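You operate a simulated robot arm through the tools that you are given. There is no shell and no other tool. Be economical: measure what you need, move in short steps, check, and stop when the job is done.

You are at the controls of a simulated two-armed robot. One attempt, no reset.

## Task
Press the blotchy gold plaque again at HIGH and lay it in the rimmed tray.
Fine: switch on, hold both big buttons till DONE shows, switch off before you lift the plaque; leave the tray where it stands, and the silver plaque.

The check looks at the end state, three seconds after you hand in, the way a careful person would. Anything else that was tipped, shoved, dropped, spilled or broken makes it a failure.

## Robot
Two 6-joint arms with two-finger parallel grippers on one trunk, on a base that drives. Base frame: it is fixed to the floor where the robot stands at the start and does not move with it; the origin is under the middle of the robot, x ahead of it, y to its left, z up; the surface under the hand at the start is at about z = 0.8. Units: m, rad, N and s.
The left shoulder is at the start at [0.06, 0.187, 1.147], the right one opposite. With the tool pointing down near the work surface each hand reaches from about 0.18 to 0.62 m from the robot's upright axis, wherever it stands, measured 20 degrees to its own side. Places, roughly: rimmed tray [0.4, -0.4, 0.8]; silver plaque [0.25, 1.25, 0.75]; teal knob [0.5, 0.3, 0.9]; white switch [0.5, 0, 0.9]. Payload 1.57 kg a hand.
The tool frame of a hand sits at the grasp point between the pads (the TCP): z along the fingers, y along the line on which they close. The tips reach 0.03 m beyond it. Largest opening 0.11 m; finger width 0.024, thickness 0.012; the body of the gripper, 0.048 by 0.112 m, starts 0.078 m behind the TCP.
Orientation is that of the tool frame in the base frame, as a unit quaternion [x, y, z, w]. With the fingers straight down and closing along the base's y, the tool's x points along the base's -x, its y along +y and its z along -z.

## Interface
- The arms move only by the tool play_rows. It takes "left_rows", "right_rows" or both (then of equal length, played together; a hand with none holds still); each is a list of rows, each a list of 6 numbers: the shift along the tool's x, y, z in units of 150 mm (1.0 is 150 mm), then the turn, a rotation vector about the tool's x, y, z in units of 60 degrees (1.0 is 60 degrees). In form: [[dx, dy, dz, wx, wy, wz], ...]. A call has 1 to 10 rows; each row is the pose to reach, as a shift and turn from the pose commanded when the call began, along the tool's axes at that moment. "left_claw" and "right_claw" are, for a hand that has rows, the gripper command, from -1 (fully open) to 1 (shut), values between in proportion, set as the call begins (left out, the last holds). A call with a number of a shift or a turn outside -1 to 1 is refused whole. A row lasts 0.2 s, in which the tool goes at most 0.05 m and 0.15 rad; a call with a longer step from one row to the next is refused whole, and so is a gripper value outside its range. Where a pose cannot be reached the arm comes as near as it can. A force on the tool above 40 N (or 10 N above the force at the start of the call, whichever is more), or a blocked arm, ends the call early, and 0.2 s more pass. The fingers move at their own pace (about 0.153 m/s each) and stop on an object; they squeeze with about 38 N. The grip force told is the motor's: it shows also when the fingers shut on nothing. Time passes only in rows, and 0.2 s behind the last, so rows that repeat a pose let the fingers close. It gives the time, the measured TCP pose, the force on the tool (base axes), the opening and the grip force at its end, in the units of the frame above (readings bear some noise), with the torque about the TCP (base axes, N m) and any sound that the robot's microphone picked up, and new pictures: "show" is both (left out), scene, wrist or none (wrist: the cameras of the hands that moved).
- Cameras (640 x 400 px; columns grow to the right, rows downward): "scene" is now at [0.0008, -0.0018, 1.6714]; the picture's right is [-0.03, -1.00, 0.00], its down [-0.90, 0.02, -0.44] and it looks along [0.44, -0.01, -0.90] (base axes); focal length 275 px, centre (320, 200). "left" rides on the left gripper at [0.07, -0.016, -0.141] in its tool frame; the picture's right is [0.23, 0.97, 0.00], its down [-0.86, 0.20, -0.48] and it looks along [-0.47, 0.11, 0.88] (tool axes); focal length 222 px, centre (320, 200). "right" rides on the right gripper at [0.07, 0.016, -0.141] in its tool frame; the picture's right is [-0.23, 0.97, 0.00], its down [-0.86, -0.20, -0.48] and it looks along [-0.47, -0.11, 0.88] (tool axes); focal length 222 px, centre (320, 200). There is no depth. A picture from a camera that has moved, and an enlarged one, comes with that camera's place and axes in the base frame and with its lens.
- lift_body(by): slides the trunk up (or, below 0, down) by that many m; the arms and the scene camera ride with it, the base frame stays. It gives what a move gives, with no picture.
- drive_base(legs): drives the robot by 1 to 6 legs, each [ahead, left, turn to the left] in m, m and rad, along the robot's own axes; the way and the turn of a leg run together, so that a leg with both is an arc; at most 1.5 m and 3.142 rad a leg. The arms and the cameras ride along, it lands a little off, and it stops where it bumps. It gives what a move gives, and a new picture of the scene camera.
- aim_head(pan, tilt): turns the head with the scene camera to pan (to the left, within 1.501 rad either way) and tilt (down, from -0.506 to 1.204), counted from straight ahead of the robot. It gives what a move gives, and a new picture of the scene camera.
- close_up(camera, box): a new picture of the part [left, top, right, bottom] of that camera's present view, enlarged. The clock stands still meanwhile.
- sign_off(): hands the job in; it is judged then, once.

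Work in short steps. Places have to be worked out from the pictures, the camera data and where the tool is seen: move nearer, look again, correct. Check each grasp and each placing, and mend what went wrong. You have 120 turns and 260 pictures in all, those below and enlarged ones among them. Open the grippers and draw the arms clear of the work before you hand the job in, unless the task says otherwise; then end with one line.

The tools are called after "Emit:" by a JSON object that holds its "method" and its "body". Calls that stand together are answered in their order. play_rows: Moves the arms, as the interface text tells. Its arguments: {"type":"object","properties":{"left_rows":{"type":"array","items":{"type":"array","items":{"type":"number"}}},"left_claw":{"type":"number"},"right_rows":{"type":"array","items":{"type":"array","items":{"type":"number"}}},"right_claw":{"type":"number"},"show":{"type":"string","enum":["both","scene","wrist","none"]}},"required":[]} The other tools are called the same way: lift_body (by) slides the trunk up or down; drive_base (legs) drives the base; aim_head (pan, tilt) turns the head that bears the scene camera; close_up (camera, box) takes an enlarged picture of a part of a camera's view; sign_off () hands the job in.

At the start:

```text
time: 0.0
left_ee_pos: [0.3154, 0.2566, 1.1986]
left_tcp_rot: [0.0, 1.0, 0.001, 0.0]
left_contact_force: [0.2, 0.7, -0.1]
left_torque: [0.03, -0.01, 0.01]
left_grip_width: 0.1103
left_grasp_force: 0.0
right_ee_pos: [0.3398, -0.0495, 1.1745]
right_tcp_rot: [0.0, 1.0, 0.0, 0.0]
right_contact_force: [-0.9, -0.5, -0.1]
right_torque: [-0.02, -0.02, 0.03]
right_grip_width: 0.1101
right_grasp_force: 0.0
trunk travel left (down, up): [-0.775, 0.215]
robot x, y, heading: [0.0049, -0.0018, 0.001]
head pan, tilt: [-0.026, 1.117]
```

scene: 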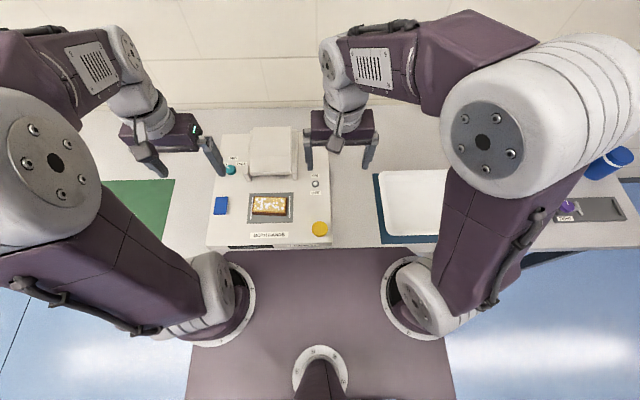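
right: 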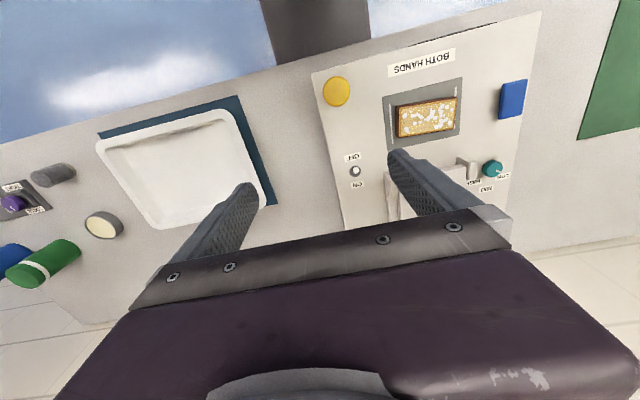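
left: 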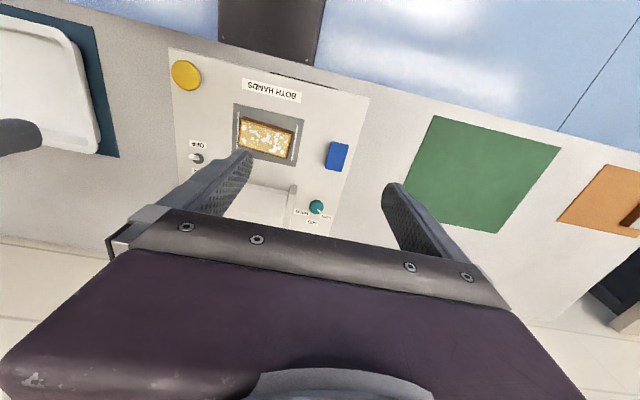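

The pictures show a press machine with a blue button on the left, a yellow one on the right, a teal knob, a white switch and the plaque. I'll enlarge the details first.

Emit:
{"method": "close_up", "body": {"camera": "scene", "box": [200, 120, 340, 250]}}

Emit:
{"method": "close_up", "body": {"camera": "left", "box": [160, 40, 370, 250]}}

Emit:
{"method": "close_up", "body": {"camera": "right", "box": [310, 20, 550, 220]}}

```text
3.08 times, centred on (270, 185) of scene
camera zoom: at [0.0008, -0.0018, 1.6714], right [-0.03, -1.0, 0.0], down [-0.9, 0.02, -0.44], along [0.44, -0.01, -0.9], focal length 845 px, centre (474, 246)
```

zoom: 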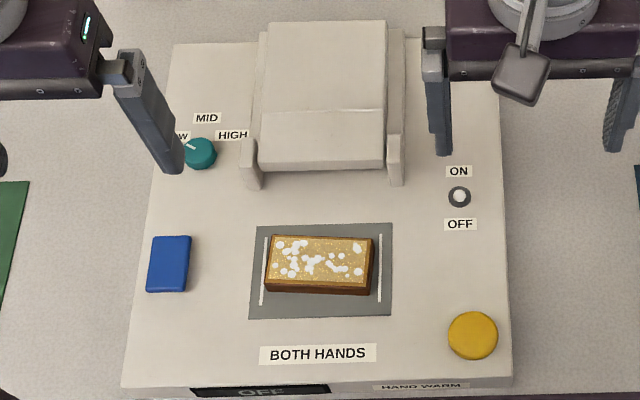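

```text
1.90 times, centred on (265, 145) of left
camera zoom: at [0.2442, 0.2408, 1.3408], right [-0.23, 0.97, 0.0], down [0.86, 0.2, 0.48], along [0.47, 0.11, -0.88], focal length 423 px, centre (425, 305)
```

zoom: 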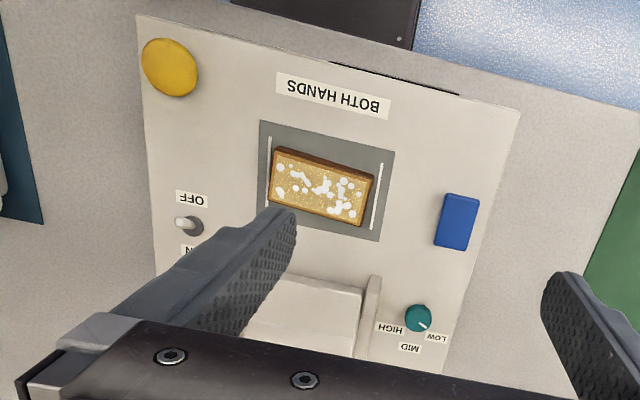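

```text
2.00 times, centred on (430, 120) of right
camera zoom: at [0.2695, -0.0338, 1.3171], right [0.23, 0.97, 0.0], down [0.86, -0.2, 0.48], along [0.47, -0.11, -0.88], focal length 444 px, centre (100, 360)
```

zoom: 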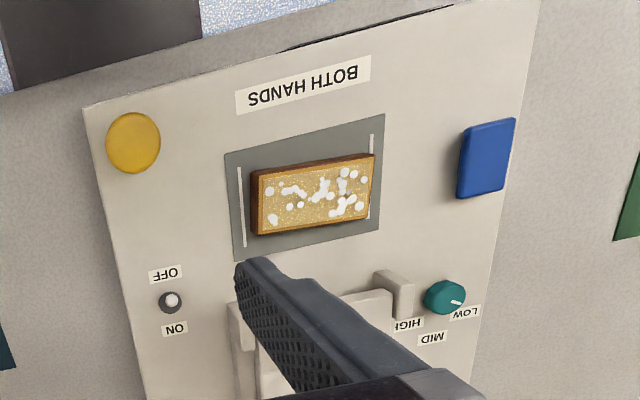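

Next I'll read the front display, and check the knob and plaque in tighter close-ups.

Emit:
{"method": "close_up", "body": {"camera": "scene", "box": [225, 232, 345, 256]}}

Emit:
{"method": "close_up", "body": {"camera": "left", "box": [280, 180, 350, 230]}}

Emit:
{"method": "close_up", "body": {"camera": "scene", "box": [360, 160, 640, 250]}}

```text
5.33 times, centred on (285, 244) of scene
camera zoom: at [0.0008, -0.0018, 1.6714], right [-0.03, -1.0, 0.0], down [-0.9, 0.02, -0.44], along [0.44, -0.01, -0.9], focal length 1465 px, centre (507, -35)
```

zoom: 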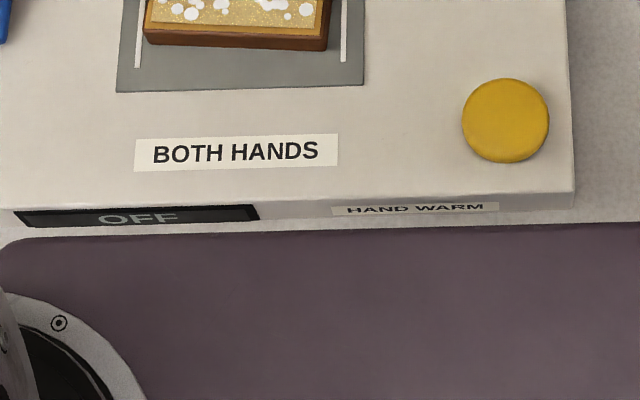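

```text
8.00 times, centred on (315, 205) of left
camera zoom: at [0.2442, 0.2408, 1.3408], right [-0.23, 0.97, 0.0], down [0.86, 0.2, 0.48], along [0.47, 0.11, -0.88], focal length 1777 px, centre (360, 160)
```

zoom: 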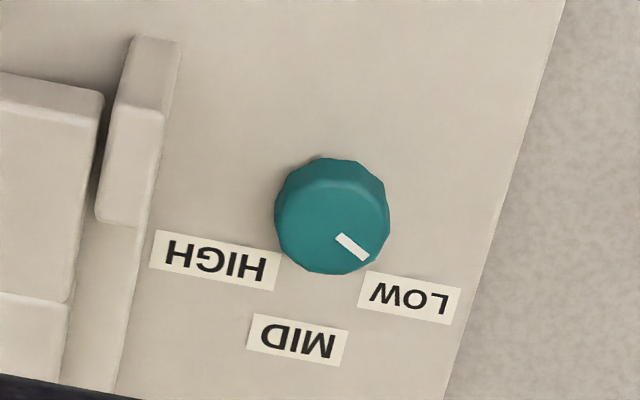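

```text
2.29 times, centred on (500, 205) of scene
camera zoom: at [0.0008, -0.0018, 1.6714], right [-0.03, -1.0, 0.0], down [-0.9, 0.02, -0.44], along [0.44, -0.01, -0.9], focal length 628 px, centre (-91, 189)
```

zoom: 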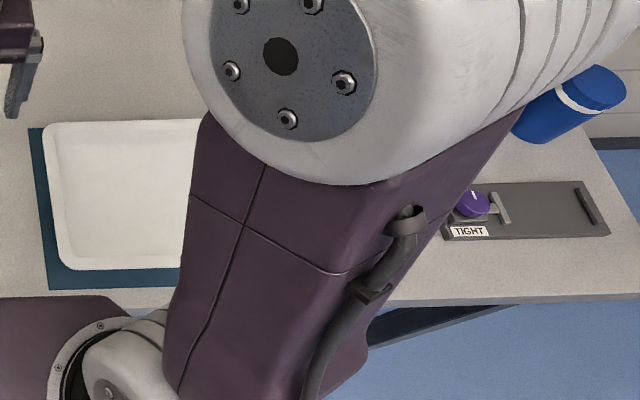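

The display reads OFF and the knob's mark points to LOW, about +60° from ahead; HIGH is at about −60°. I put the knob at about [0.523, 0.296, 0.86], so I move the left hand toward it, high up.

Emit:
{"method": "play_rows", "body": {"left_rows": [[-0.2, 0.05, 0.2, 0, 0, 0], [-0.4, 0.1, 0.4, 0, 0, 0], [-0.6, 0.16, 0.6, 0, 0, 0], [-0.8, 0.21, 0.8, 0, 0, 0], [-1.0, 0.26, 1.0, 0, 0, 0]], "left_claw": 0.1, "show": "none"}}

Emit:
{"method": "play_rows", "body": {"left_rows": [[-0.05, 0, 0, 0, 0, -0.125], [-0.1, 0, 0, 0, 0, -0.25], [-0.15, 0, 0, 0, 0, -0.375], [-0.2, 0, 0, 0, 0, -0.5], [-0.25, 0, 0, 0, 0, -0.625], [-0.3, 0, 0, 0, 0, -0.75], [-0.34, 0, 0, 0, 0, -0.875], [-0.384, 0, 0, 0, 0, -1.0], [-0.384, 0, 0, 0, 0, -1.0]], "show": "both"}}

```text
time: 1.2
left_ee_pos: [0.4655, 0.2968, 1.0462]
left_tcp_rot: [0.0, 1.0, 0.0, -0.001]
left_contact_force: [0.5, 0.6, 0.3]
left_torque: [0.01, 0.03, -0.03]
left_grip_width: 0.0496
left_grasp_force: 0.2
right_ee_pos: [0.3411, -0.05, 1.174]
right_tcp_rot: [0.0, 1.0, 0.0, -0.001]
right_contact_force: [0.2, 0.2, -0.7]
right_torque: [-0.02, 0.0, 0.01]
right_grip_width: 0.11
right_grasp_force: 0.0
trunk travel left (down, up): [-0.775, 0.215]
robot x, y, heading: [-0.0021, -0.0038, -0.004]
head pan, tilt: [-0.026, 1.117]
```

```text
time: 3.2
left_ee_pos: [0.5222, 0.2953, 1.0485]
left_tcp_rot: [-0.501, 0.866, 0.001, 0.0]
left_contact_force: [1.2, 0.2, -0.3]
left_torque: [0.03, 0.0, 0.02]
left_grip_width: 0.0494
left_grasp_force: 0.1
right_ee_pos: [0.3399, -0.0505, 1.174]
right_tcp_rot: [0.0, 1.0, 0.0, 0.001]
right_contact_force: [-0.1, 0.8, 0.1]
right_torque: [-0.01, 0.0, 0.01]
right_grip_width: 0.11
right_grasp_force: 0.1
trunk travel left (down, up): [-0.775, 0.215]
robot x, y, heading: [-0.0009, 0.0006, -0.001]
head pan, tilt: [-0.026, 1.117]
camera scene: at [0.0007, -0.0018, 1.6714], right [-0.03, -1.0, 0.0], down [-0.9, 0.02, -0.44], along [0.44, -0.01, -0.9], focal length 275 px, centre (320, 200)
camera left: at [0.501, 0.2271, 1.1906], right [-0.96, 0.29, 0.0], down [0.25, 0.84, 0.48], along [0.14, 0.46, -0.88], focal length 222 px, centre (320, 200)
```

scene: 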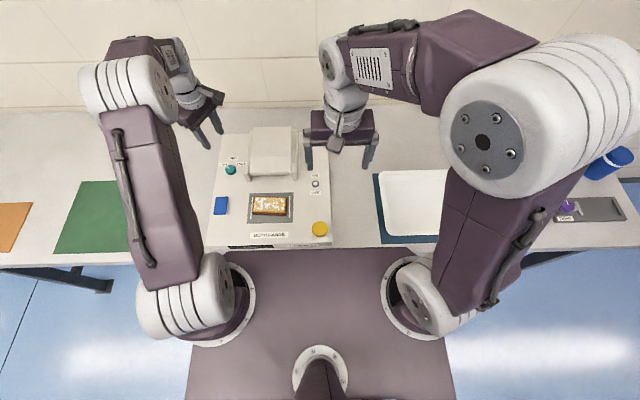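
left: 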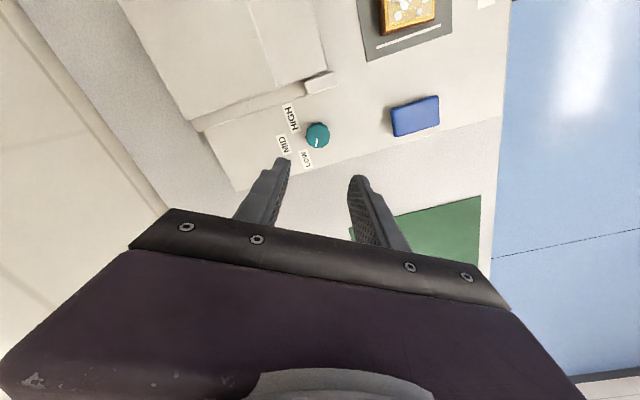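

The knob is confirmed at about [0.525, 0.294]. The hand is above it, so I descend part way and look.

Emit:
{"method": "play_rows", "body": {"left_rows": [[0, 0, 0.25, 0, 0, 0], [0, 0, 0.5, 0, 0, 0], [0, 0, 0.75, 0, 0, 0], [0, 0, 0.95, 0, 0, 0]], "show": "both"}}

Emit:
{"method": "close_up", "body": {"camera": "scene", "box": [180, 120, 320, 210]}}

```text
time: 4.2
left_ee_pos: [0.5221, 0.2936, 0.9045]
left_tcp_rot: [-0.5, 0.866, 0.0, 0.0]
left_contact_force: [-0.5, -0.1, 0.1]
left_torque: [0.02, -0.01, -0.01]
left_grip_width: 0.0493
left_grasp_force: 0.0
right_ee_pos: [0.3402, -0.0503, 1.1742]
right_tcp_rot: [0.0, 1.0, 0.0, 0.0]
right_contact_force: [-0.4, 0.0, -0.1]
right_torque: [0.03, 0.0, 0.0]
right_grip_width: 0.1099
right_grasp_force: 0.0
trunk travel left (down, up): [-0.775, 0.215]
robot x, y, heading: [0.0024, -0.0006, 0.002]
head pan, tilt: [-0.026, 1.117]
camera scene: at [0.0019, -0.0014, 1.6714], right [-0.03, -1.0, 0.0], down [-0.9, 0.02, -0.44], along [0.44, -0.01, -0.9], focal length 275 px, centre (320, 200)
camera left: at [0.5007, 0.2264, 1.0468], right [-0.96, 0.29, 0.0], down [0.26, 0.84, 0.48], along [0.14, 0.46, -0.88], focal length 222 px, centre (320, 200)
```

scene: 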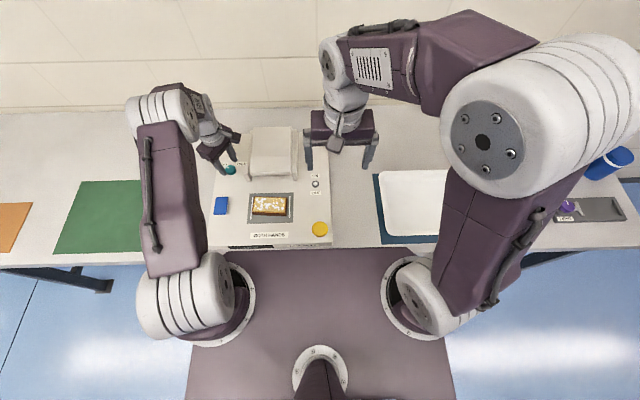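
left: 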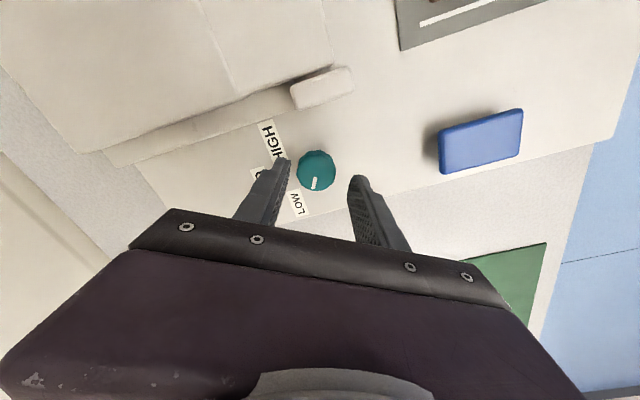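

```text
4.44 times, centred on (250, 165) of scene
camera zoom: at [0.0019, -0.0014, 1.6714], right [-0.03, -1.0, 0.0], down [-0.9, 0.02, -0.44], along [0.44, -0.01, -0.9], focal length 1221 px, centre (631, 356)
```

zoom: 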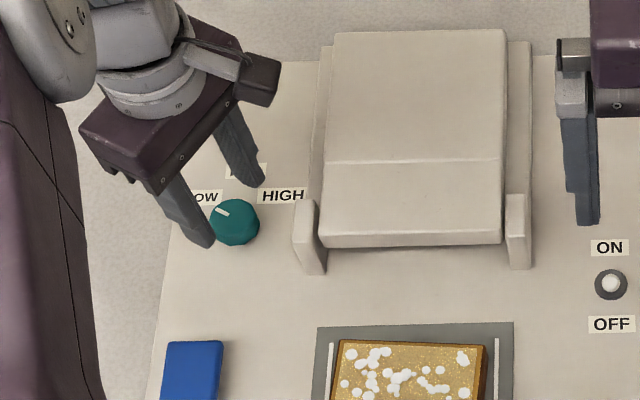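

Fingers straddle the knob, which fits the [0.525, 0.295] estimate. I go down to about TCP z 0.877 and close.

Emit:
{"method": "play_rows", "body": {"left_rows": [[-0.018, -0.013, 0.09, 0, 0, 0], [-0.018, -0.013, 0.18, 0, 0, 0]], "show": "none"}}

Emit:
{"method": "play_rows", "body": {"left_rows": [[0, 0, 0, 0, 0, 0], [0, 0, 0, 0, 0, 0]], "left_claw": 1, "show": "wrist"}}

```text
time: 4.8
left_ee_pos: [0.5251, 0.2987, 0.8802]
left_tcp_rot: [-0.5, 0.866, 0.0, 0.0]
left_contact_force: [0.1, -0.4, -0.4]
left_torque: [-0.03, -0.02, -0.01]
left_grip_width: 0.0496
left_grasp_force: 0.1
right_ee_pos: [0.3398, -0.0492, 1.1733]
right_tcp_rot: [0.0, 1.0, 0.0, 0.0]
right_contact_force: [-0.6, 0.0, 0.2]
right_torque: [-0.01, -0.01, -0.01]
right_grip_width: 0.1099
right_grasp_force: 0.1
trunk travel left (down, up): [-0.775, 0.215]
robot x, y, heading: [0.0013, 0.004, 0.002]
head pan, tilt: [-0.026, 1.117]
```

```text
time: 5.4
left_ee_pos: [0.5265, 0.2959, 0.8799]
left_tcp_rot: [-0.5, 0.866, 0.0, 0.0]
left_contact_force: [2.9, -2.4, -2.9]
left_torque: [0.49, -0.61, -0.01]
left_grip_width: 0.0348
left_grasp_force: 42.1
right_ee_pos: [0.3403, -0.0514, 1.173]
right_tcp_rot: [0.0, 1.0, 0.0, 0.0]
right_contact_force: [-0.6, -0.1, -0.8]
right_torque: [0.02, 0.02, 0.01]
right_grip_width: 0.1099
right_grasp_force: 0.2
trunk travel left (down, up): [-0.775, 0.215]
robot x, y, heading: [0.0008, 0.0018, 0.002]
head pan, tilt: [-0.026, 1.117]
camera left: at [0.5045, 0.2284, 1.0214], right [-0.96, 0.29, 0.0], down [0.25, 0.84, 0.48], along [0.14, 0.46, -0.88], focal length 222 px, centre (320, 200)
```

left: 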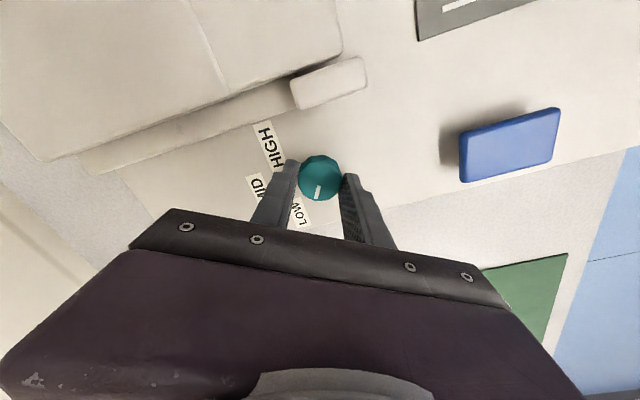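

The knob is gripped at 35 mm. I turn it clockwise in two stages, checking for bracket clearance between them.

Emit:
{"method": "play_rows", "body": {"left_rows": [[0, 0, 0, 0, 0, 0.125], [0, 0, 0, 0, 0, 0.25], [0, 0, 0, 0, 0, 0.375], [0, 0, 0, 0, 0, 0.5], [0, 0, 0, 0, 0, 0.625], [0, 0, 0, 0, 0, 0.75], [0, 0, 0, 0, 0, 0.875], [0, 0, 0, 0, 0, 1.0]], "show": "both"}}

```text
time: 7.2
left_ee_pos: [0.5245, 0.2976, 0.8787]
left_tcp_rot: [0.001, 1.0, 0.0, 0.0]
left_contact_force: [6.1, 0.4, 5.8]
left_torque: [-0.01, 0.38, 0.02]
left_grip_width: 0.0347
left_grasp_force: 42.1
right_ee_pos: [0.3404, -0.0504, 1.1733]
right_tcp_rot: [0.0, 1.0, 0.0, 0.0]
right_contact_force: [0.0, -0.1, -1.1]
right_torque: [0.02, 0.02, 0.07]
right_grip_width: 0.1102
right_grasp_force: 0.1
trunk travel left (down, up): [-0.775, 0.215]
robot x, y, heading: [-0.002, 0.0007, 0.003]
head pan, tilt: [-0.026, 1.117]
camera scene: at [0.0018, -0.0023, 1.6714], right [-0.03, -1.0, 0.0], down [-0.9, 0.02, -0.44], along [0.44, -0.01, -0.9], focal length 275 px, centre (320, 200)
camera left: at [0.4553, 0.2812, 1.0214], right [-0.22, 0.97, 0.0], down [0.86, 0.2, 0.48], along [0.47, 0.11, -0.88], focal length 222 px, centre (320, 200)
```

scene: 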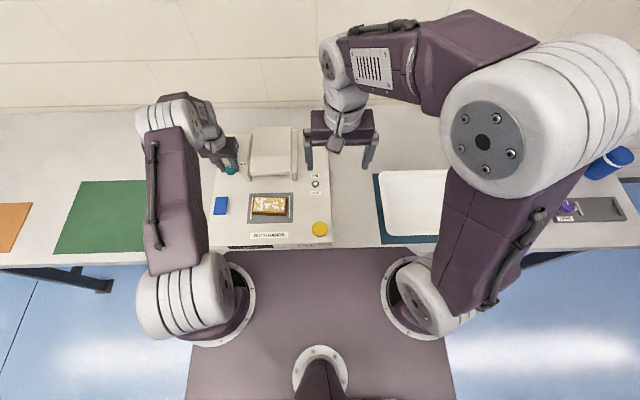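
left: 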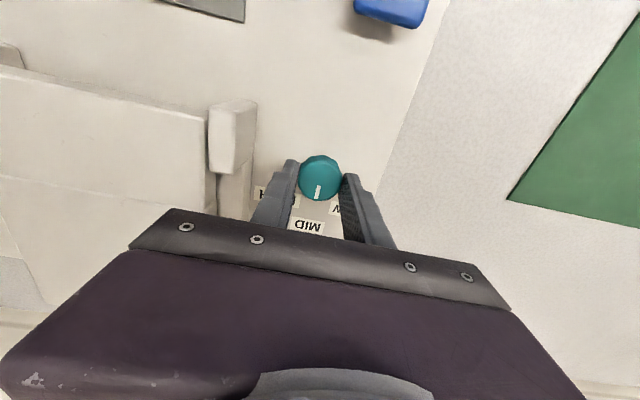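

The knob turned with the hand and now points at MID. I do the second 60°.

Emit:
{"method": "play_rows", "body": {"left_rows": [[0, 0, 0, 0, 0, 0.125], [0, 0, 0, 0, 0, 0.25], [0, 0, 0, 0, 0, 0.375], [0, 0, 0, 0, 0, 0.5], [0, 0, 0, 0, 0, 0.625], [0, 0, 0, 0, 0, 0.75], [0, 0, 0, 0, 0, 0.875], [0, 0, 0, 0, 0, 1.0]], "show": "wrist"}}

```text
time: 9.0
left_ee_pos: [0.5252, 0.297, 0.8796]
left_tcp_rot: [0.5, 0.866, 0.001, 0.001]
left_contact_force: [10.2, 5.9, 13.7]
left_torque: [-0.14, -0.75, 0.03]
left_grip_width: 0.035
left_grasp_force: 42.5
right_ee_pos: [0.3393, -0.0509, 1.1745]
right_tcp_rot: [0.0, 1.0, 0.0, 0.0]
right_contact_force: [0.4, 0.6, -0.9]
right_torque: [0.02, -0.03, -0.04]
right_grip_width: 0.1101
right_grasp_force: 0.1
trunk travel left (down, up): [-0.775, 0.215]
robot x, y, heading: [0.0001, -0.0032, 0.003]
head pan, tilt: [-0.026, 1.117]
camera left: at [0.4759, 0.35, 1.0213], right [0.73, 0.68, 0.0], down [0.6, -0.64, 0.48], along [0.33, -0.35, -0.88], focal length 222 px, centre (320, 200)
```

left: 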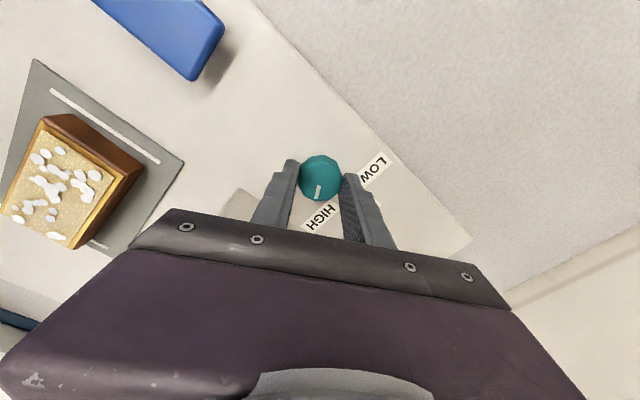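

The mark points at HIGH. I open, rise, and check.

Emit:
{"method": "play_rows", "body": {"left_rows": [[0, 0, 0, 0, 0, 0], [0, 0, -0.1, 0, 0, 0], [0, 0, -0.4, 0, 0, 0], [0, 0, -0.7, 0, 0, 0]], "left_claw": 0.0, "show": "wrist"}}

Emit:
{"method": "close_up", "body": {"camera": "left", "box": [260, 80, 400, 200]}}

```text
time: 10.0
left_ee_pos: [0.5256, 0.2959, 0.9838]
left_tcp_rot: [0.5, 0.866, -0.001, 0.0]
left_contact_force: [1.4, 0.9, 0.2]
left_torque: [0.0, 0.01, 0.01]
left_grip_width: 0.055
left_grasp_force: 0.0
right_ee_pos: [0.3385, -0.0503, 1.1756]
right_tcp_rot: [0.0, 1.0, 0.0, 0.0]
right_contact_force: [-0.6, 0.1, 0.4]
right_torque: [-0.01, -0.02, 0.02]
right_grip_width: 0.1101
right_grasp_force: 0.0
trunk travel left (down, up): [-0.775, 0.215]
robot x, y, heading: [0.0017, -0.001, -0.001]
head pan, tilt: [-0.026, 1.117]
camera left: at [0.4767, 0.3482, 1.1257], right [0.73, 0.68, 0.0], down [0.6, -0.64, 0.48], along [0.33, -0.35, -0.88], focal length 222 px, centre (320, 200)
```

left: 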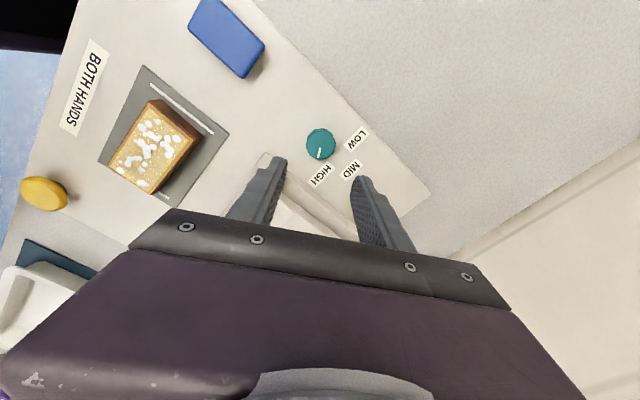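

```text
3.33 times, centred on (330, 140) of left
camera zoom: at [0.4767, 0.3482, 1.1257], right [0.73, 0.68, 0.0], down [0.6, -0.64, 0.48], along [0.33, -0.35, -0.88], focal length 740 px, centre (287, 400)
```

zoom: 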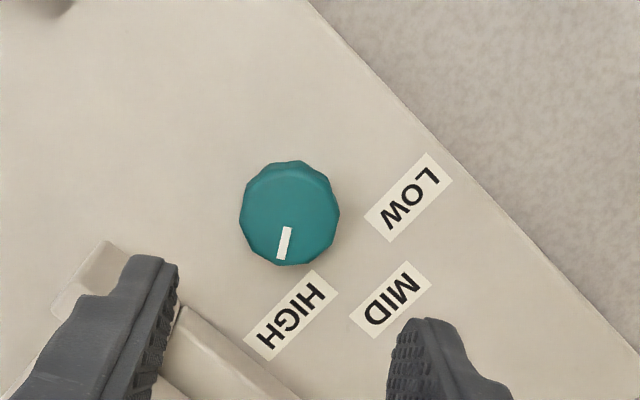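

The knob is at HIGH. Next I bring the left hand (closed) above the blue button and the right hand (closed) near the switch.

Emit:
{"method": "play_rows", "body": {"left_rows": [[0.07, -0.1, 0, 0, 0, -0.125], [0.14, -0.2, 0, 0, 0, -0.25], [0.21, -0.3, 0, 0, 0, -0.375], [0.28, -0.4, 0, 0, 0, -0.5], [0.35, -0.5, 0, 0, 0, -0.625], [0.42, -0.6, 0, 0, 0, -0.75], [0.49, -0.7, 0, 0, 0, -0.875], [0.555, -0.8, 0, 0, 0, -1.0]], "right_rows": [[-0.06, 0.044, 0.125, 0, 0, 0], [-0.12, 0.088, 0.25, 0, 0, 0], [-0.18, 0.13, 0.375, 0, 0, 0], [-0.24, 0.175, 0.5, 0, 0, 0], [-0.3, 0.22, 0.625, 0, 0, 0], [-0.36, 0.26, 0.75, 0, 0, 0], [-0.41, 0.31, 0.875, 0, 0, 0], [-0.47, 0.35, 1.0, 0, 0, 0]], "left_claw": 1, "right_claw": 1, "show": "both"}}

Emit:
{"method": "close_up", "body": {"camera": "right", "box": [240, 80, 400, 200]}}

Emit:
{"method": "close_up", "body": {"camera": "scene", "box": [210, 140, 340, 250]}}

```text
time: 11.8
left_ee_pos: [0.3782, 0.3082, 0.9839]
left_tcp_rot: [-0.002, 1.0, 0.0, 0.0]
left_contact_force: [-0.2, 1.2, 0.1]
left_torque: [0.03, 0.02, 0.01]
left_grip_width: 0.0
left_grasp_force: 21.6
right_ee_pos: [0.4117, 0.0025, 1.023]
right_tcp_rot: [0.0, 1.0, 0.0, 0.001]
right_contact_force: [-0.3, 0.0, 0.5]
right_torque: [0.02, -0.03, 0.01]
right_grip_width: 0.0
right_grasp_force: 21.5
trunk travel left (down, up): [-0.775, 0.215]
robot x, y, heading: [-0.0013, -0.0028, 0.005]
head pan, tilt: [-0.026, 1.117]
camera scene: at [0.0012, -0.0014, 1.6714], right [-0.03, -1.0, 0.0], down [-0.9, 0.02, -0.44], along [0.44, -0.01, -0.9], focal length 275 px, centre (320, 200)
camera right: at [0.3405, 0.0188, 1.166], right [0.23, 0.97, 0.0], down [0.85, -0.2, 0.48], along [0.47, -0.11, -0.88], focal length 222 px, centre (320, 200)
camera left: at [0.3088, 0.2932, 1.1257], right [-0.23, 0.97, 0.0], down [0.85, 0.2, 0.48], along [0.47, 0.11, -0.88], focal length 222 px, centre (320, 200)
```

scene: 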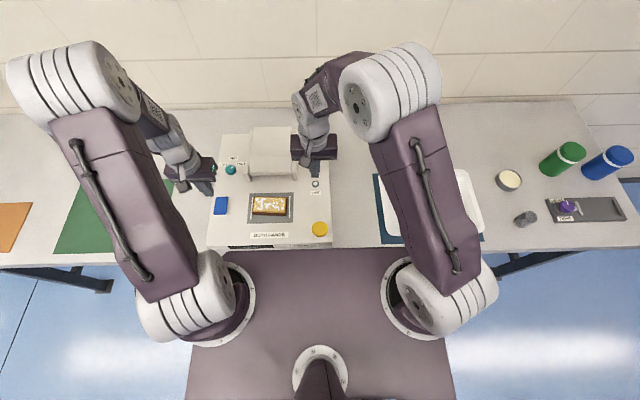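
right: 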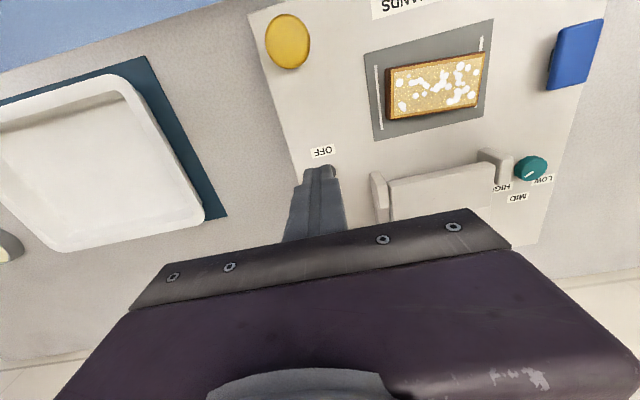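
left: 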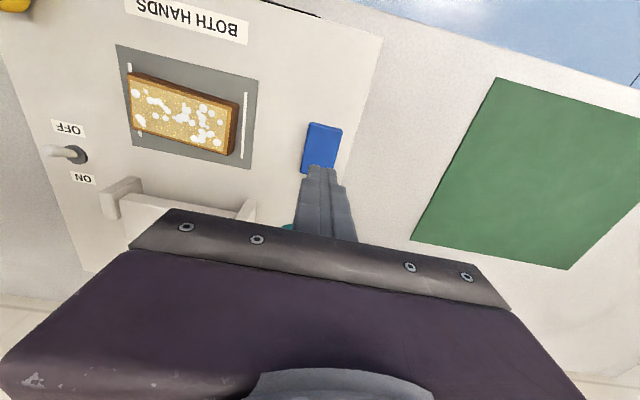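

```text
3.33 times, centred on (320, 140) of right
camera zoom: at [0.3405, 0.0188, 1.166], right [0.23, 0.97, 0.0], down [0.85, -0.2, 0.48], along [0.47, -0.11, -0.88], focal length 740 px, centre (320, 400)
```

zoom: 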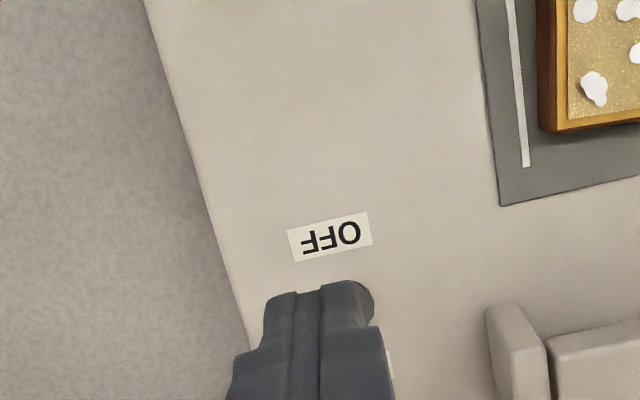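

```text
3.64 times, centred on (275, 195) of scene
camera zoom: at [0.0012, -0.0014, 1.6714], right [-0.03, -1.0, 0.0], down [-0.9, 0.02, -0.44], along [0.44, -0.01, -0.9], focal length 999 px, centre (484, 218)
```

zoom: 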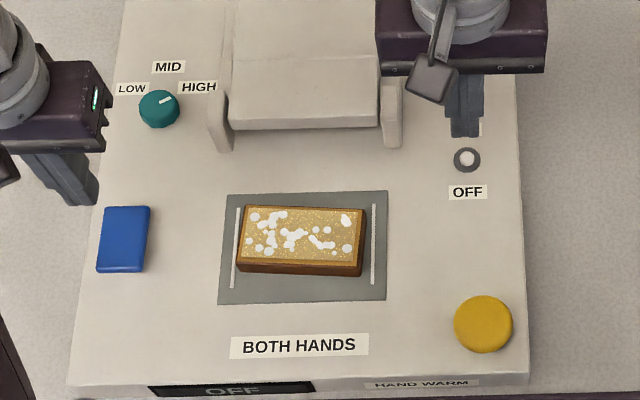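

I judge the toggle's tip at about [0.457, 0.004, 0.868], leaning to OFF (toward me), with its base on the panel at about z 0.842. I lower the closed right fingers on the near side of it, tips at z≈0.855.

Emit:
{"method": "play_rows", "body": {"right_rows": [[0, 0.01, 0.25, 0, 0, 0], [0, 0.01, 0.5, 0, 0, 0], [0, 0.01, 0.75, 0, 0, 0], [0, 0.01, 0.92, 0, 0, 0]], "show": "both"}}

Emit:
{"method": "close_up", "body": {"camera": "left", "box": [0, 90, 160, 210]}}

```text
time: 12.8
left_ee_pos: [0.3799, 0.3087, 0.9833]
left_tcp_rot: [0.0, 1.0, -0.001, 0.0]
left_contact_force: [-0.3, -0.5, 0.3]
left_torque: [0.01, 0.0, -0.03]
left_grip_width: 0.0
left_grasp_force: 21.2
right_ee_pos: [0.4099, 0.003, 0.8848]
right_tcp_rot: [-0.001, 1.0, 0.0, 0.0]
right_contact_force: [-0.2, 0.4, -0.1]
right_torque: [0.04, 0.03, 0.0]
right_grip_width: 0.0
right_grasp_force: 21.5
trunk travel left (down, up): [-0.775, 0.215]
robot x, y, heading: [-0.0006, -0.0007, 0.001]
head pan, tilt: [-0.026, 1.117]
camera scene: at [0.0017, -0.0016, 1.6714], right [-0.03, -1.0, 0.0], down [-0.9, 0.02, -0.44], along [0.44, -0.01, -0.9], focal length 275 px, centre (320, 200)
camera right: at [0.3402, 0.0195, 1.0272], right [0.23, 0.97, 0.0], down [0.86, -0.2, 0.48], along [0.47, -0.11, -0.88], focal length 222 px, centre (320, 200)
```

scene: 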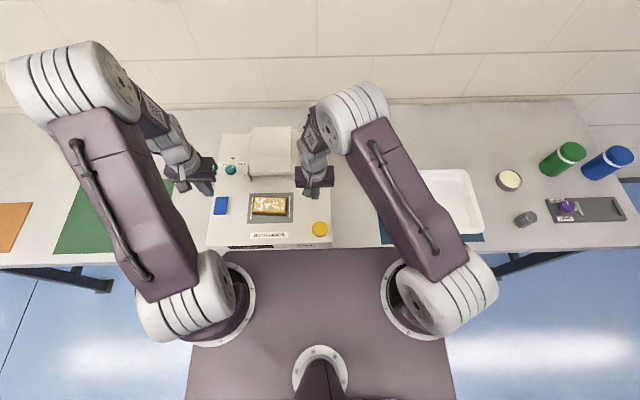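
right: 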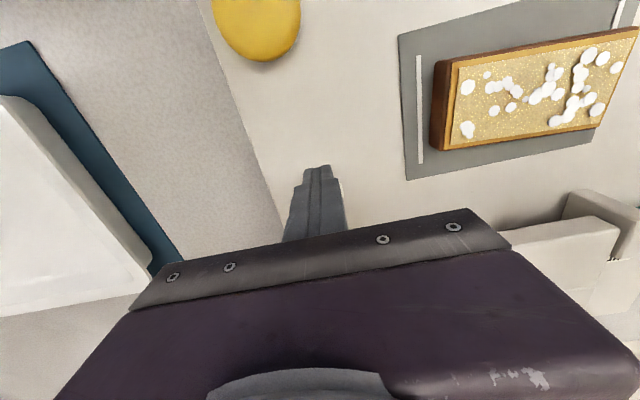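

```text
3.33 times, centred on (80, 150) of left
camera zoom: at [0.3093, 0.2933, 1.1257], right [-0.23, 0.97, 0.0], down [0.86, 0.2, 0.48], along [0.47, 0.11, -0.88], focal length 740 px, centre (1120, 367)
```

zoom: 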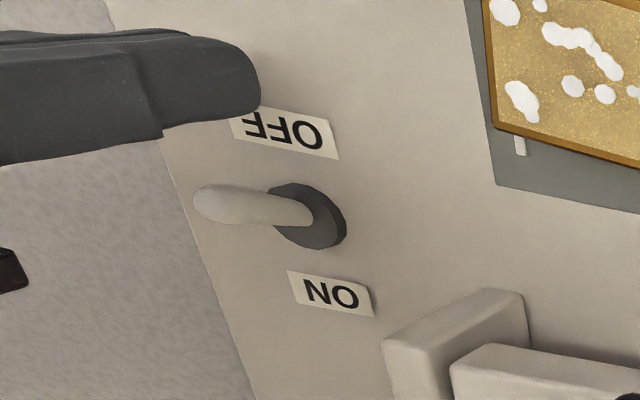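

The fingertips are beside the toggle on the OFF side, just above the panel. I push slowly toward +x.

Emit:
{"method": "play_rows", "body": {"right_rows": [[-0.1, 0.01, 0, 0, 0, 0], [-0.2, 0.01, 0, 0, 0, 0], [-0.26, 0.01, 0, 0, 0, 0], [-0.3, 0.01, 0, 0, 0, 0], [-0.34, 0.01, 0, 0, 0, 0]], "show": "none"}}

Emit:
{"method": "close_up", "body": {"camera": "left", "box": [0, 90, 160, 210]}}

Emit:
{"method": "close_up", "body": {"camera": "scene", "box": [225, 232, 345, 256]}}

```text
time: 14.0
left_ee_pos: [0.3763, 0.3104, 0.9847]
left_tcp_rot: [0.0, 1.0, 0.0, 0.002]
left_contact_force: [-0.4, 0.0, -0.6]
left_torque: [0.0, 0.03, 0.0]
left_grip_width: 0.0001
left_grasp_force: 21.4
right_ee_pos: [0.4564, 0.007, 0.8853]
right_tcp_rot: [0.0, 1.0, -0.002, -0.002]
right_contact_force: [-12.6, 4.5, 0.9]
right_torque: [0.0, 0.4, 0.03]
right_grip_width: 0.0
right_grasp_force: 21.3
trunk travel left (down, up): [-0.775, 0.215]
robot x, y, heading: [-0.0031, -0.0008, -0.002]
head pan, tilt: [-0.026, 1.117]
```

```text
3.33 times, centred on (80, 150) of left
camera zoom: at [0.3057, 0.2939, 1.1265], right [-0.23, 0.97, 0.0], down [0.85, 0.2, 0.48], along [0.47, 0.11, -0.88], focal length 740 px, centre (1120, 367)
```

zoom: 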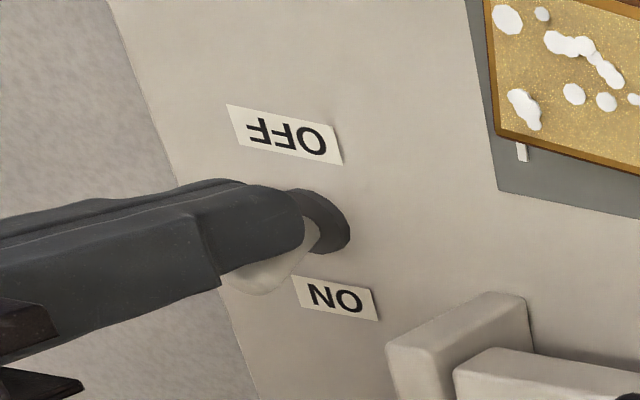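

```text
5.33 times, centred on (285, 244) of scene
camera zoom: at [-0.0036, -0.0008, 1.6714], right [-0.03, -1.0, 0.0], down [-0.9, 0.02, -0.44], along [0.44, -0.01, -0.9], focal length 1465 px, centre (507, -35)
```

zoom: 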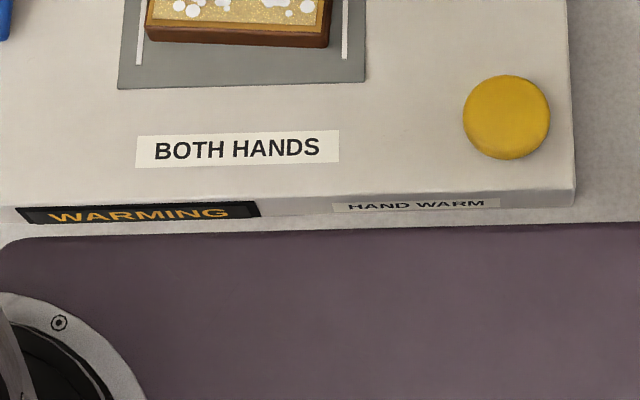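

The switch is on and the display says WARMING. I withdraw the right hand, lift it, and bring it over the yellow button.

Emit:
{"method": "play_rows", "body": {"right_rows": [[0.15, 0, 0, 0, 0, 0], [0.3, -0.02, -0.2, 0, 0, 0], [0.5, -0.04, -0.4, 0, 0, 0], [0.75, -0.08, -0.4, 0, 0, 0], [1.0, -0.1, -0.4, 0, 0, 0]], "show": "both"}}

Emit:
{"method": "close_up", "body": {"camera": "scene", "box": [210, 140, 340, 255]}}

```text
time: 15.2
left_ee_pos: [0.3788, 0.3091, 0.9844]
left_tcp_rot: [0.0, 1.0, 0.0, 0.001]
left_contact_force: [-0.1, 0.0, 0.6]
left_torque: [0.0, 0.01, -0.02]
left_grip_width: 0.0
left_grasp_force: 21.2
right_ee_pos: [0.308, -0.0092, 0.9467]
right_tcp_rot: [0.0, 1.0, -0.001, 0.001]
right_contact_force: [-0.8, 0.0, 0.8]
right_torque: [0.02, -0.04, -0.02]
right_grip_width: 0.0001
right_grasp_force: 21.5
trunk travel left (down, up): [-0.775, 0.215]
robot x, y, heading: [0.0037, 0.0022, -0.002]
head pan, tilt: [-0.026, 1.117]
camera scene: at [-0.0011, -0.0014, 1.6714], right [-0.03, -1.0, 0.0], down [-0.9, 0.02, -0.44], along [0.44, -0.01, -0.9], focal length 275 px, centre (320, 200)
camera right: at [0.2391, 0.0071, 1.0894], right [0.23, 0.97, 0.0], down [0.85, -0.2, 0.48], along [0.47, -0.11, -0.88], focal length 222 px, centre (320, 200)
```

scene: 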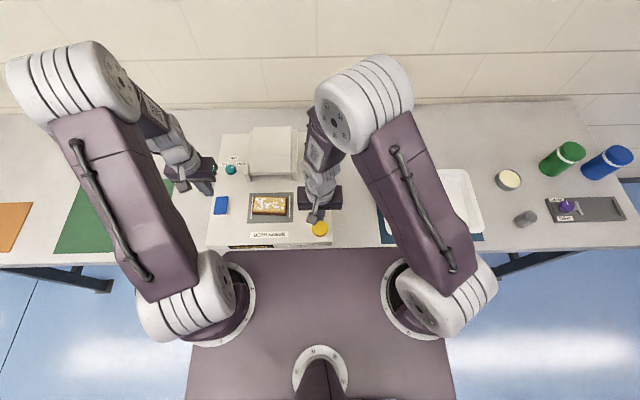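
right: 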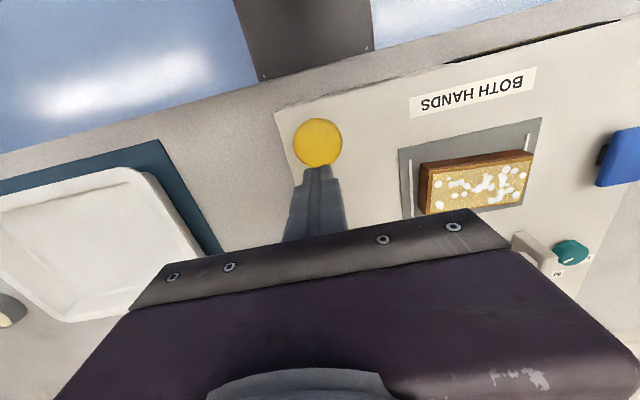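

```text
3.48 times, centred on (275, 198) of scene
camera zoom: at [-0.0011, -0.0014, 1.6714], right [-0.03, -1.0, 0.0], down [-0.9, 0.02, -0.44], along [0.44, -0.01, -0.9], focal length 956 px, centre (476, 209)
```

zoom: 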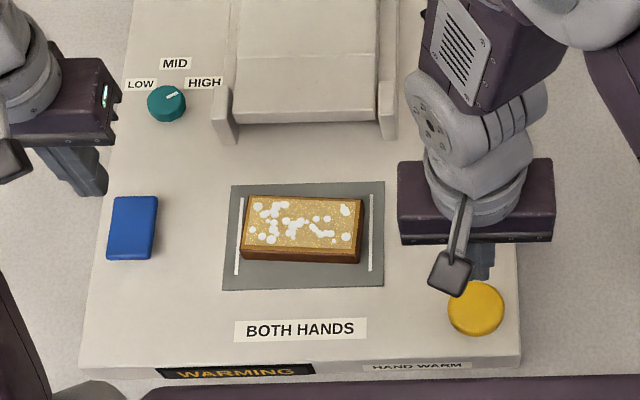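

Both hands line up with their buttons (yellow [0.297, −0.009], blue [0.379, 0.312]). I lower to a hover and let it warm.

Emit:
{"method": "play_rows", "body": {"left_rows": [[0, 0.03, 0.23, 0, 0, 0], [0, 0.03, 0.44, 0, 0, 0], [0, 0.03, 0.44, 0, 0, 0], [0, 0.03, 0.44, 0, 0, 0], [0, 0.03, 0.44, 0, 0, 0], [0, 0.03, 0.44, 0, 0, 0], [0, 0.03, 0.44, 0, 0, 0], [0, 0.03, 0.44, 0, 0, 0]], "right_rows": [[0.03, 0, 0.1, 0, 0, 0], [0.065, 0, 0.22, 0, 0, 0], [0.065, 0, 0.22, 0, 0, 0], [0.065, 0, 0.22, 0, 0, 0], [0.065, 0, 0.22, 0, 0, 0], [0.065, 0, 0.22, 0, 0, 0], [0.065, 0, 0.22, 0, 0, 0], [0.065, 0, 0.22, 0, 0, 0]], "show": "wrist"}}

Emit:
{"method": "close_up", "body": {"camera": "scene", "box": [210, 140, 340, 255]}}

```text
time: 17.0
left_ee_pos: [0.3761, 0.3143, 0.919]
left_tcp_rot: [0.0, 1.0, 0.0, 0.0]
left_contact_force: [-0.1, 1.0, 0.2]
left_torque: [0.0, -0.01, 0.01]
left_grip_width: 0.0
left_grasp_force: 21.3
right_ee_pos: [0.3011, -0.0089, 0.9127]
right_tcp_rot: [-0.001, 1.0, 0.001, 0.0]
right_contact_force: [0.3, 0.5, -0.5]
right_torque: [0.0, -0.01, -0.01]
right_grip_width: 0.0003
right_grasp_force: 21.0
trunk travel left (down, up): [-0.775, 0.215]
robot x, y, heading: [0.0018, -0.0013, -0.002]
head pan, tilt: [-0.026, 1.117]
camera right: at [0.2309, 0.0066, 1.0561], right [0.23, 0.97, 0.0], down [0.86, -0.2, 0.48], along [0.47, -0.11, -0.88], focal length 222 px, centre (320, 200)
camera left: at [0.3069, 0.2975, 1.0612], right [-0.23, 0.97, 0.0], down [0.86, 0.2, 0.48], along [0.47, 0.11, -0.88], focal length 222 px, centre (320, 200)
```

right: 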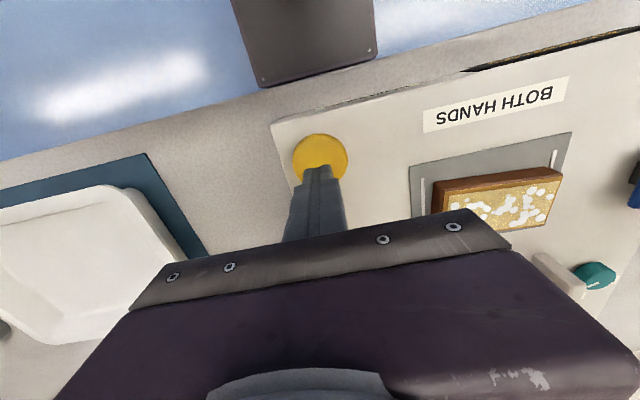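
left: 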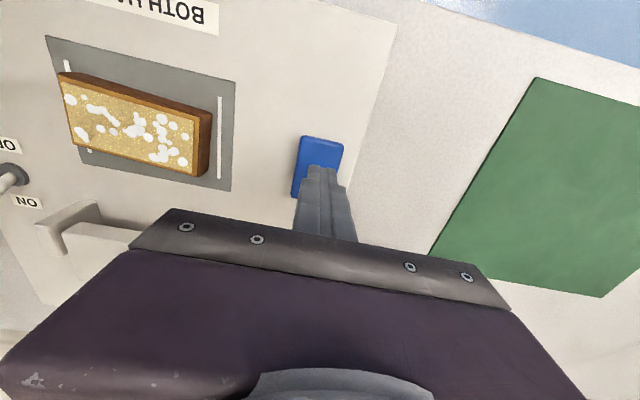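

```text
3.48 times, centred on (275, 198) of scene
camera zoom: at [0.0009, -0.0017, 1.6714], right [-0.03, -1.0, 0.0], down [-0.9, 0.02, -0.44], along [0.44, -0.01, -0.9], focal length 956 px, centre (476, 209)
```

zoom: 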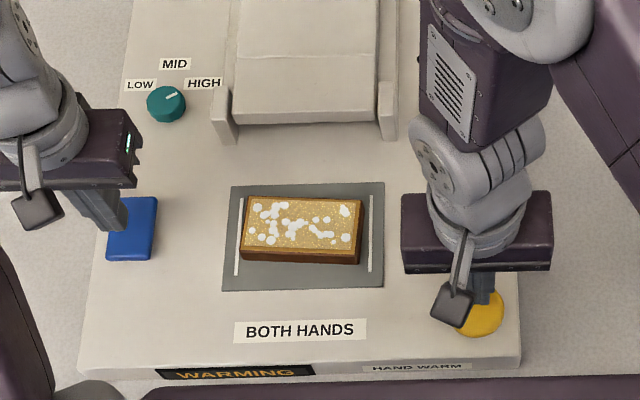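

It still says WARMING, and the plaque lies inside the guide lines. I wait a bit more.

Emit:
{"method": "play_rows", "body": {"right_rows": [[0, 0, 0, 0, 0, 0], [0, 0, 0, 0, 0, 0], [0, 0, 0, 0, 0, 0], [0, 0, 0, 0, 0, 0], [0, 0, 0, 0, 0, 0], [0, 0, 0, 0, 0, 0], [0, 0, 0, 0, 0, 0], [0, 0, 0, 0, 0, 0], [0, 0, 0, 0, 0, 0], [0, 0, 0, 0, 0, 0]], "show": "none"}}

Emit:
{"method": "play_rows", "body": {"right_rows": [[0, 0, 0, 0, 0, 0], [0, 0, 0, 0, 0, 0], [0, 0, 0, 0, 0, 0], [0, 0, 0, 0, 0, 0], [0, 0, 0, 0, 0, 0], [0, 0, 0, 0, 0, 0], [0, 0, 0, 0, 0, 0], [0, 0, 0, 0, 0, 0], [0, 0, 0, 0, 0, 0], [0, 0, 0, 0, 0, 0]], "show": "none"}}

Emit:
{"method": "close_up", "body": {"camera": "scene", "box": [225, 232, 345, 256]}}

```text
time: 19.2
left_ee_pos: [0.3777, 0.3143, 0.9197]
left_tcp_rot: [0.0, 1.0, 0.0, 0.0]
left_contact_force: [-0.4, -0.9, 0.1]
left_torque: [0.04, -0.02, -0.02]
left_grip_width: 0.0
left_grasp_force: 21.3
right_ee_pos: [0.3008, -0.0099, 0.9132]
right_tcp_rot: [0.0, 1.0, 0.0, 0.0]
right_contact_force: [0.8, 0.4, -1.4]
right_torque: [0.0, 0.01, -0.01]
right_grip_width: 0.0
right_grasp_force: 20.8
trunk travel left (down, up): [-0.775, 0.215]
robot x, y, heading: [-0.0013, -0.0021, 0.004]
head pan, tilt: [-0.026, 1.117]
```

```text
time: 21.4
left_ee_pos: [0.377, 0.3132, 0.9194]
left_tcp_rot: [0.0, 1.0, 0.0, 0.0]
left_contact_force: [-0.5, -0.2, 0.2]
left_torque: [0.02, -0.03, 0.0]
left_grip_width: 0.0
left_grasp_force: 21.3
right_ee_pos: [0.301, -0.0086, 0.9137]
right_tcp_rot: [0.0, 1.0, 0.0, 0.0]
right_contact_force: [-1.0, 0.2, 0.4]
right_torque: [0.01, 0.03, 0.01]
right_grip_width: 0.0
right_grasp_force: 21.1
trunk travel left (down, up): [-0.775, 0.215]
robot x, y, heading: [-0.0024, 0.0006, -0.001]
head pan, tilt: [-0.026, 1.117]
```

```text
5.33 times, centred on (285, 244) of scene
camera zoom: at [0.0009, -0.0017, 1.6714], right [-0.03, -1.0, 0.0], down [-0.9, 0.02, -0.44], along [0.44, -0.01, -0.9], focal length 1465 px, centre (507, -35)
```

zoom: 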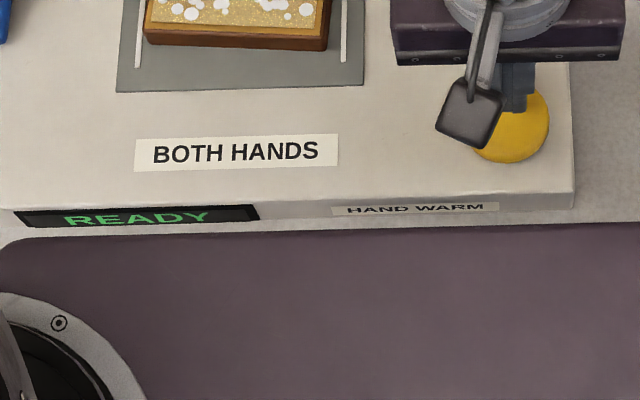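

READY shows. I lower both hands together in small steps onto the buttons.

Emit:
{"method": "play_rows", "body": {"left_rows": [[0, 0, 0.08, 0, 0, 0], [0, 0, 0.16, 0, 0, 0], [0, 0, 0.19, 0, 0, 0], [0, 0, 0.22, 0, 0, 0]], "right_rows": [[0, 0, 0.1, 0, 0, 0], [0, 0, 0.18, 0, 0, 0], [0, 0, 0.21, 0, 0, 0], [0, 0, 0.24, 0, 0, 0]], "show": "none"}}

Emit:
{"method": "close_up", "body": {"camera": "scene", "box": [210, 140, 340, 255]}}

```text
time: 22.4
left_ee_pos: [0.3767, 0.3136, 0.8878]
left_tcp_rot: [-0.001, 1.0, 0.001, 0.002]
left_contact_force: [-1.1, -0.1, 1.5]
left_torque: [0.0, 0.01, -0.01]
left_grip_width: 0.0001
left_grasp_force: 21.5
right_ee_pos: [0.3016, -0.0091, 0.8801]
right_tcp_rot: [0.001, 1.0, 0.002, 0.003]
right_contact_force: [-1.9, -5.8, 38.9]
right_torque: [-0.24, 0.37, 0.09]
right_grip_width: 0.0001
right_grasp_force: 21.1
trunk travel left (down, up): [-0.775, 0.215]
robot x, y, heading: [0.002, -0.0007, -0.007]
head pan, tilt: [-0.026, 1.117]
stopped in row 4 (right hand): the force on the tool passed its limit at 45 N (the readings are from after the stop); the commanded pose is now the measured one
```

```text
3.48 times, centred on (275, 198) of scene
camera zoom: at [-0.0036, -0.0032, 1.672], right [-0.03, -1.0, 0.0], down [-0.9, 0.02, -0.44], along [0.44, -0.01, -0.9], focal length 956 px, centre (476, 209)
```

zoom: 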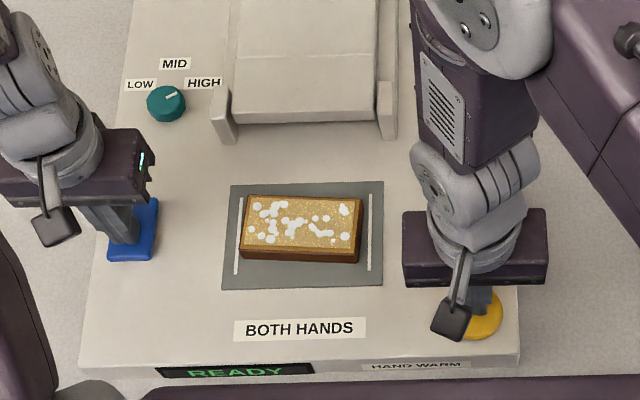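

Right is bottomed (39 N). Left is only just at the blue button, so I press it down while the right holds.

Emit:
{"method": "play_rows", "body": {"left_rows": [[0, 0, 0.02, 0, 0, 0], [0, 0, 0.035, 0, 0, 0], [0, 0, 0.05, 0, 0, 0], [0, 0, 0.05, 0, 0, 0]], "right_rows": [[0, 0, 0, 0, 0, 0], [0, 0, 0, 0, 0, 0], [0, 0, 0, 0, 0, 0], [0, 0, 0, 0, 0, 0]], "show": "none"}}

Emit:
{"method": "close_up", "body": {"camera": "scene", "box": [210, 140, 340, 255]}}

```text
time: 23.4
left_ee_pos: [0.3762, 0.3134, 0.8821]
left_tcp_rot: [0.0, 1.0, 0.003, 0.003]
left_contact_force: [0.4, 6.7, 25.6]
left_torque: [0.2, 0.12, -0.1]
left_grip_width: 0.0001
left_grasp_force: 21.6
right_ee_pos: [0.3012, -0.0077, 0.8811]
right_tcp_rot: [0.0, 1.0, 0.002, 0.005]
right_contact_force: [4.7, -6.2, 42.6]
right_torque: [-0.26, 0.2, 0.02]
right_grip_width: 0.0
right_grasp_force: 21.2
trunk travel left (down, up): [-0.775, 0.215]
robot x, y, heading: [0.0056, 0.0024, -0.0]
head pan, tilt: [-0.026, 1.117]
```

```text
3.48 times, centred on (275, 198) of scene
camera zoom: at [-0.005, -0.0043, 1.6718], right [-0.03, -1.0, 0.0], down [-0.9, 0.02, -0.44], along [0.44, -0.01, -0.9], focal length 956 px, centre (476, 209)
```

zoom: 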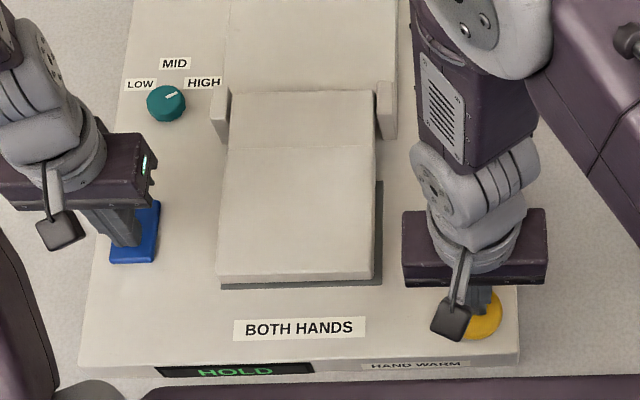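

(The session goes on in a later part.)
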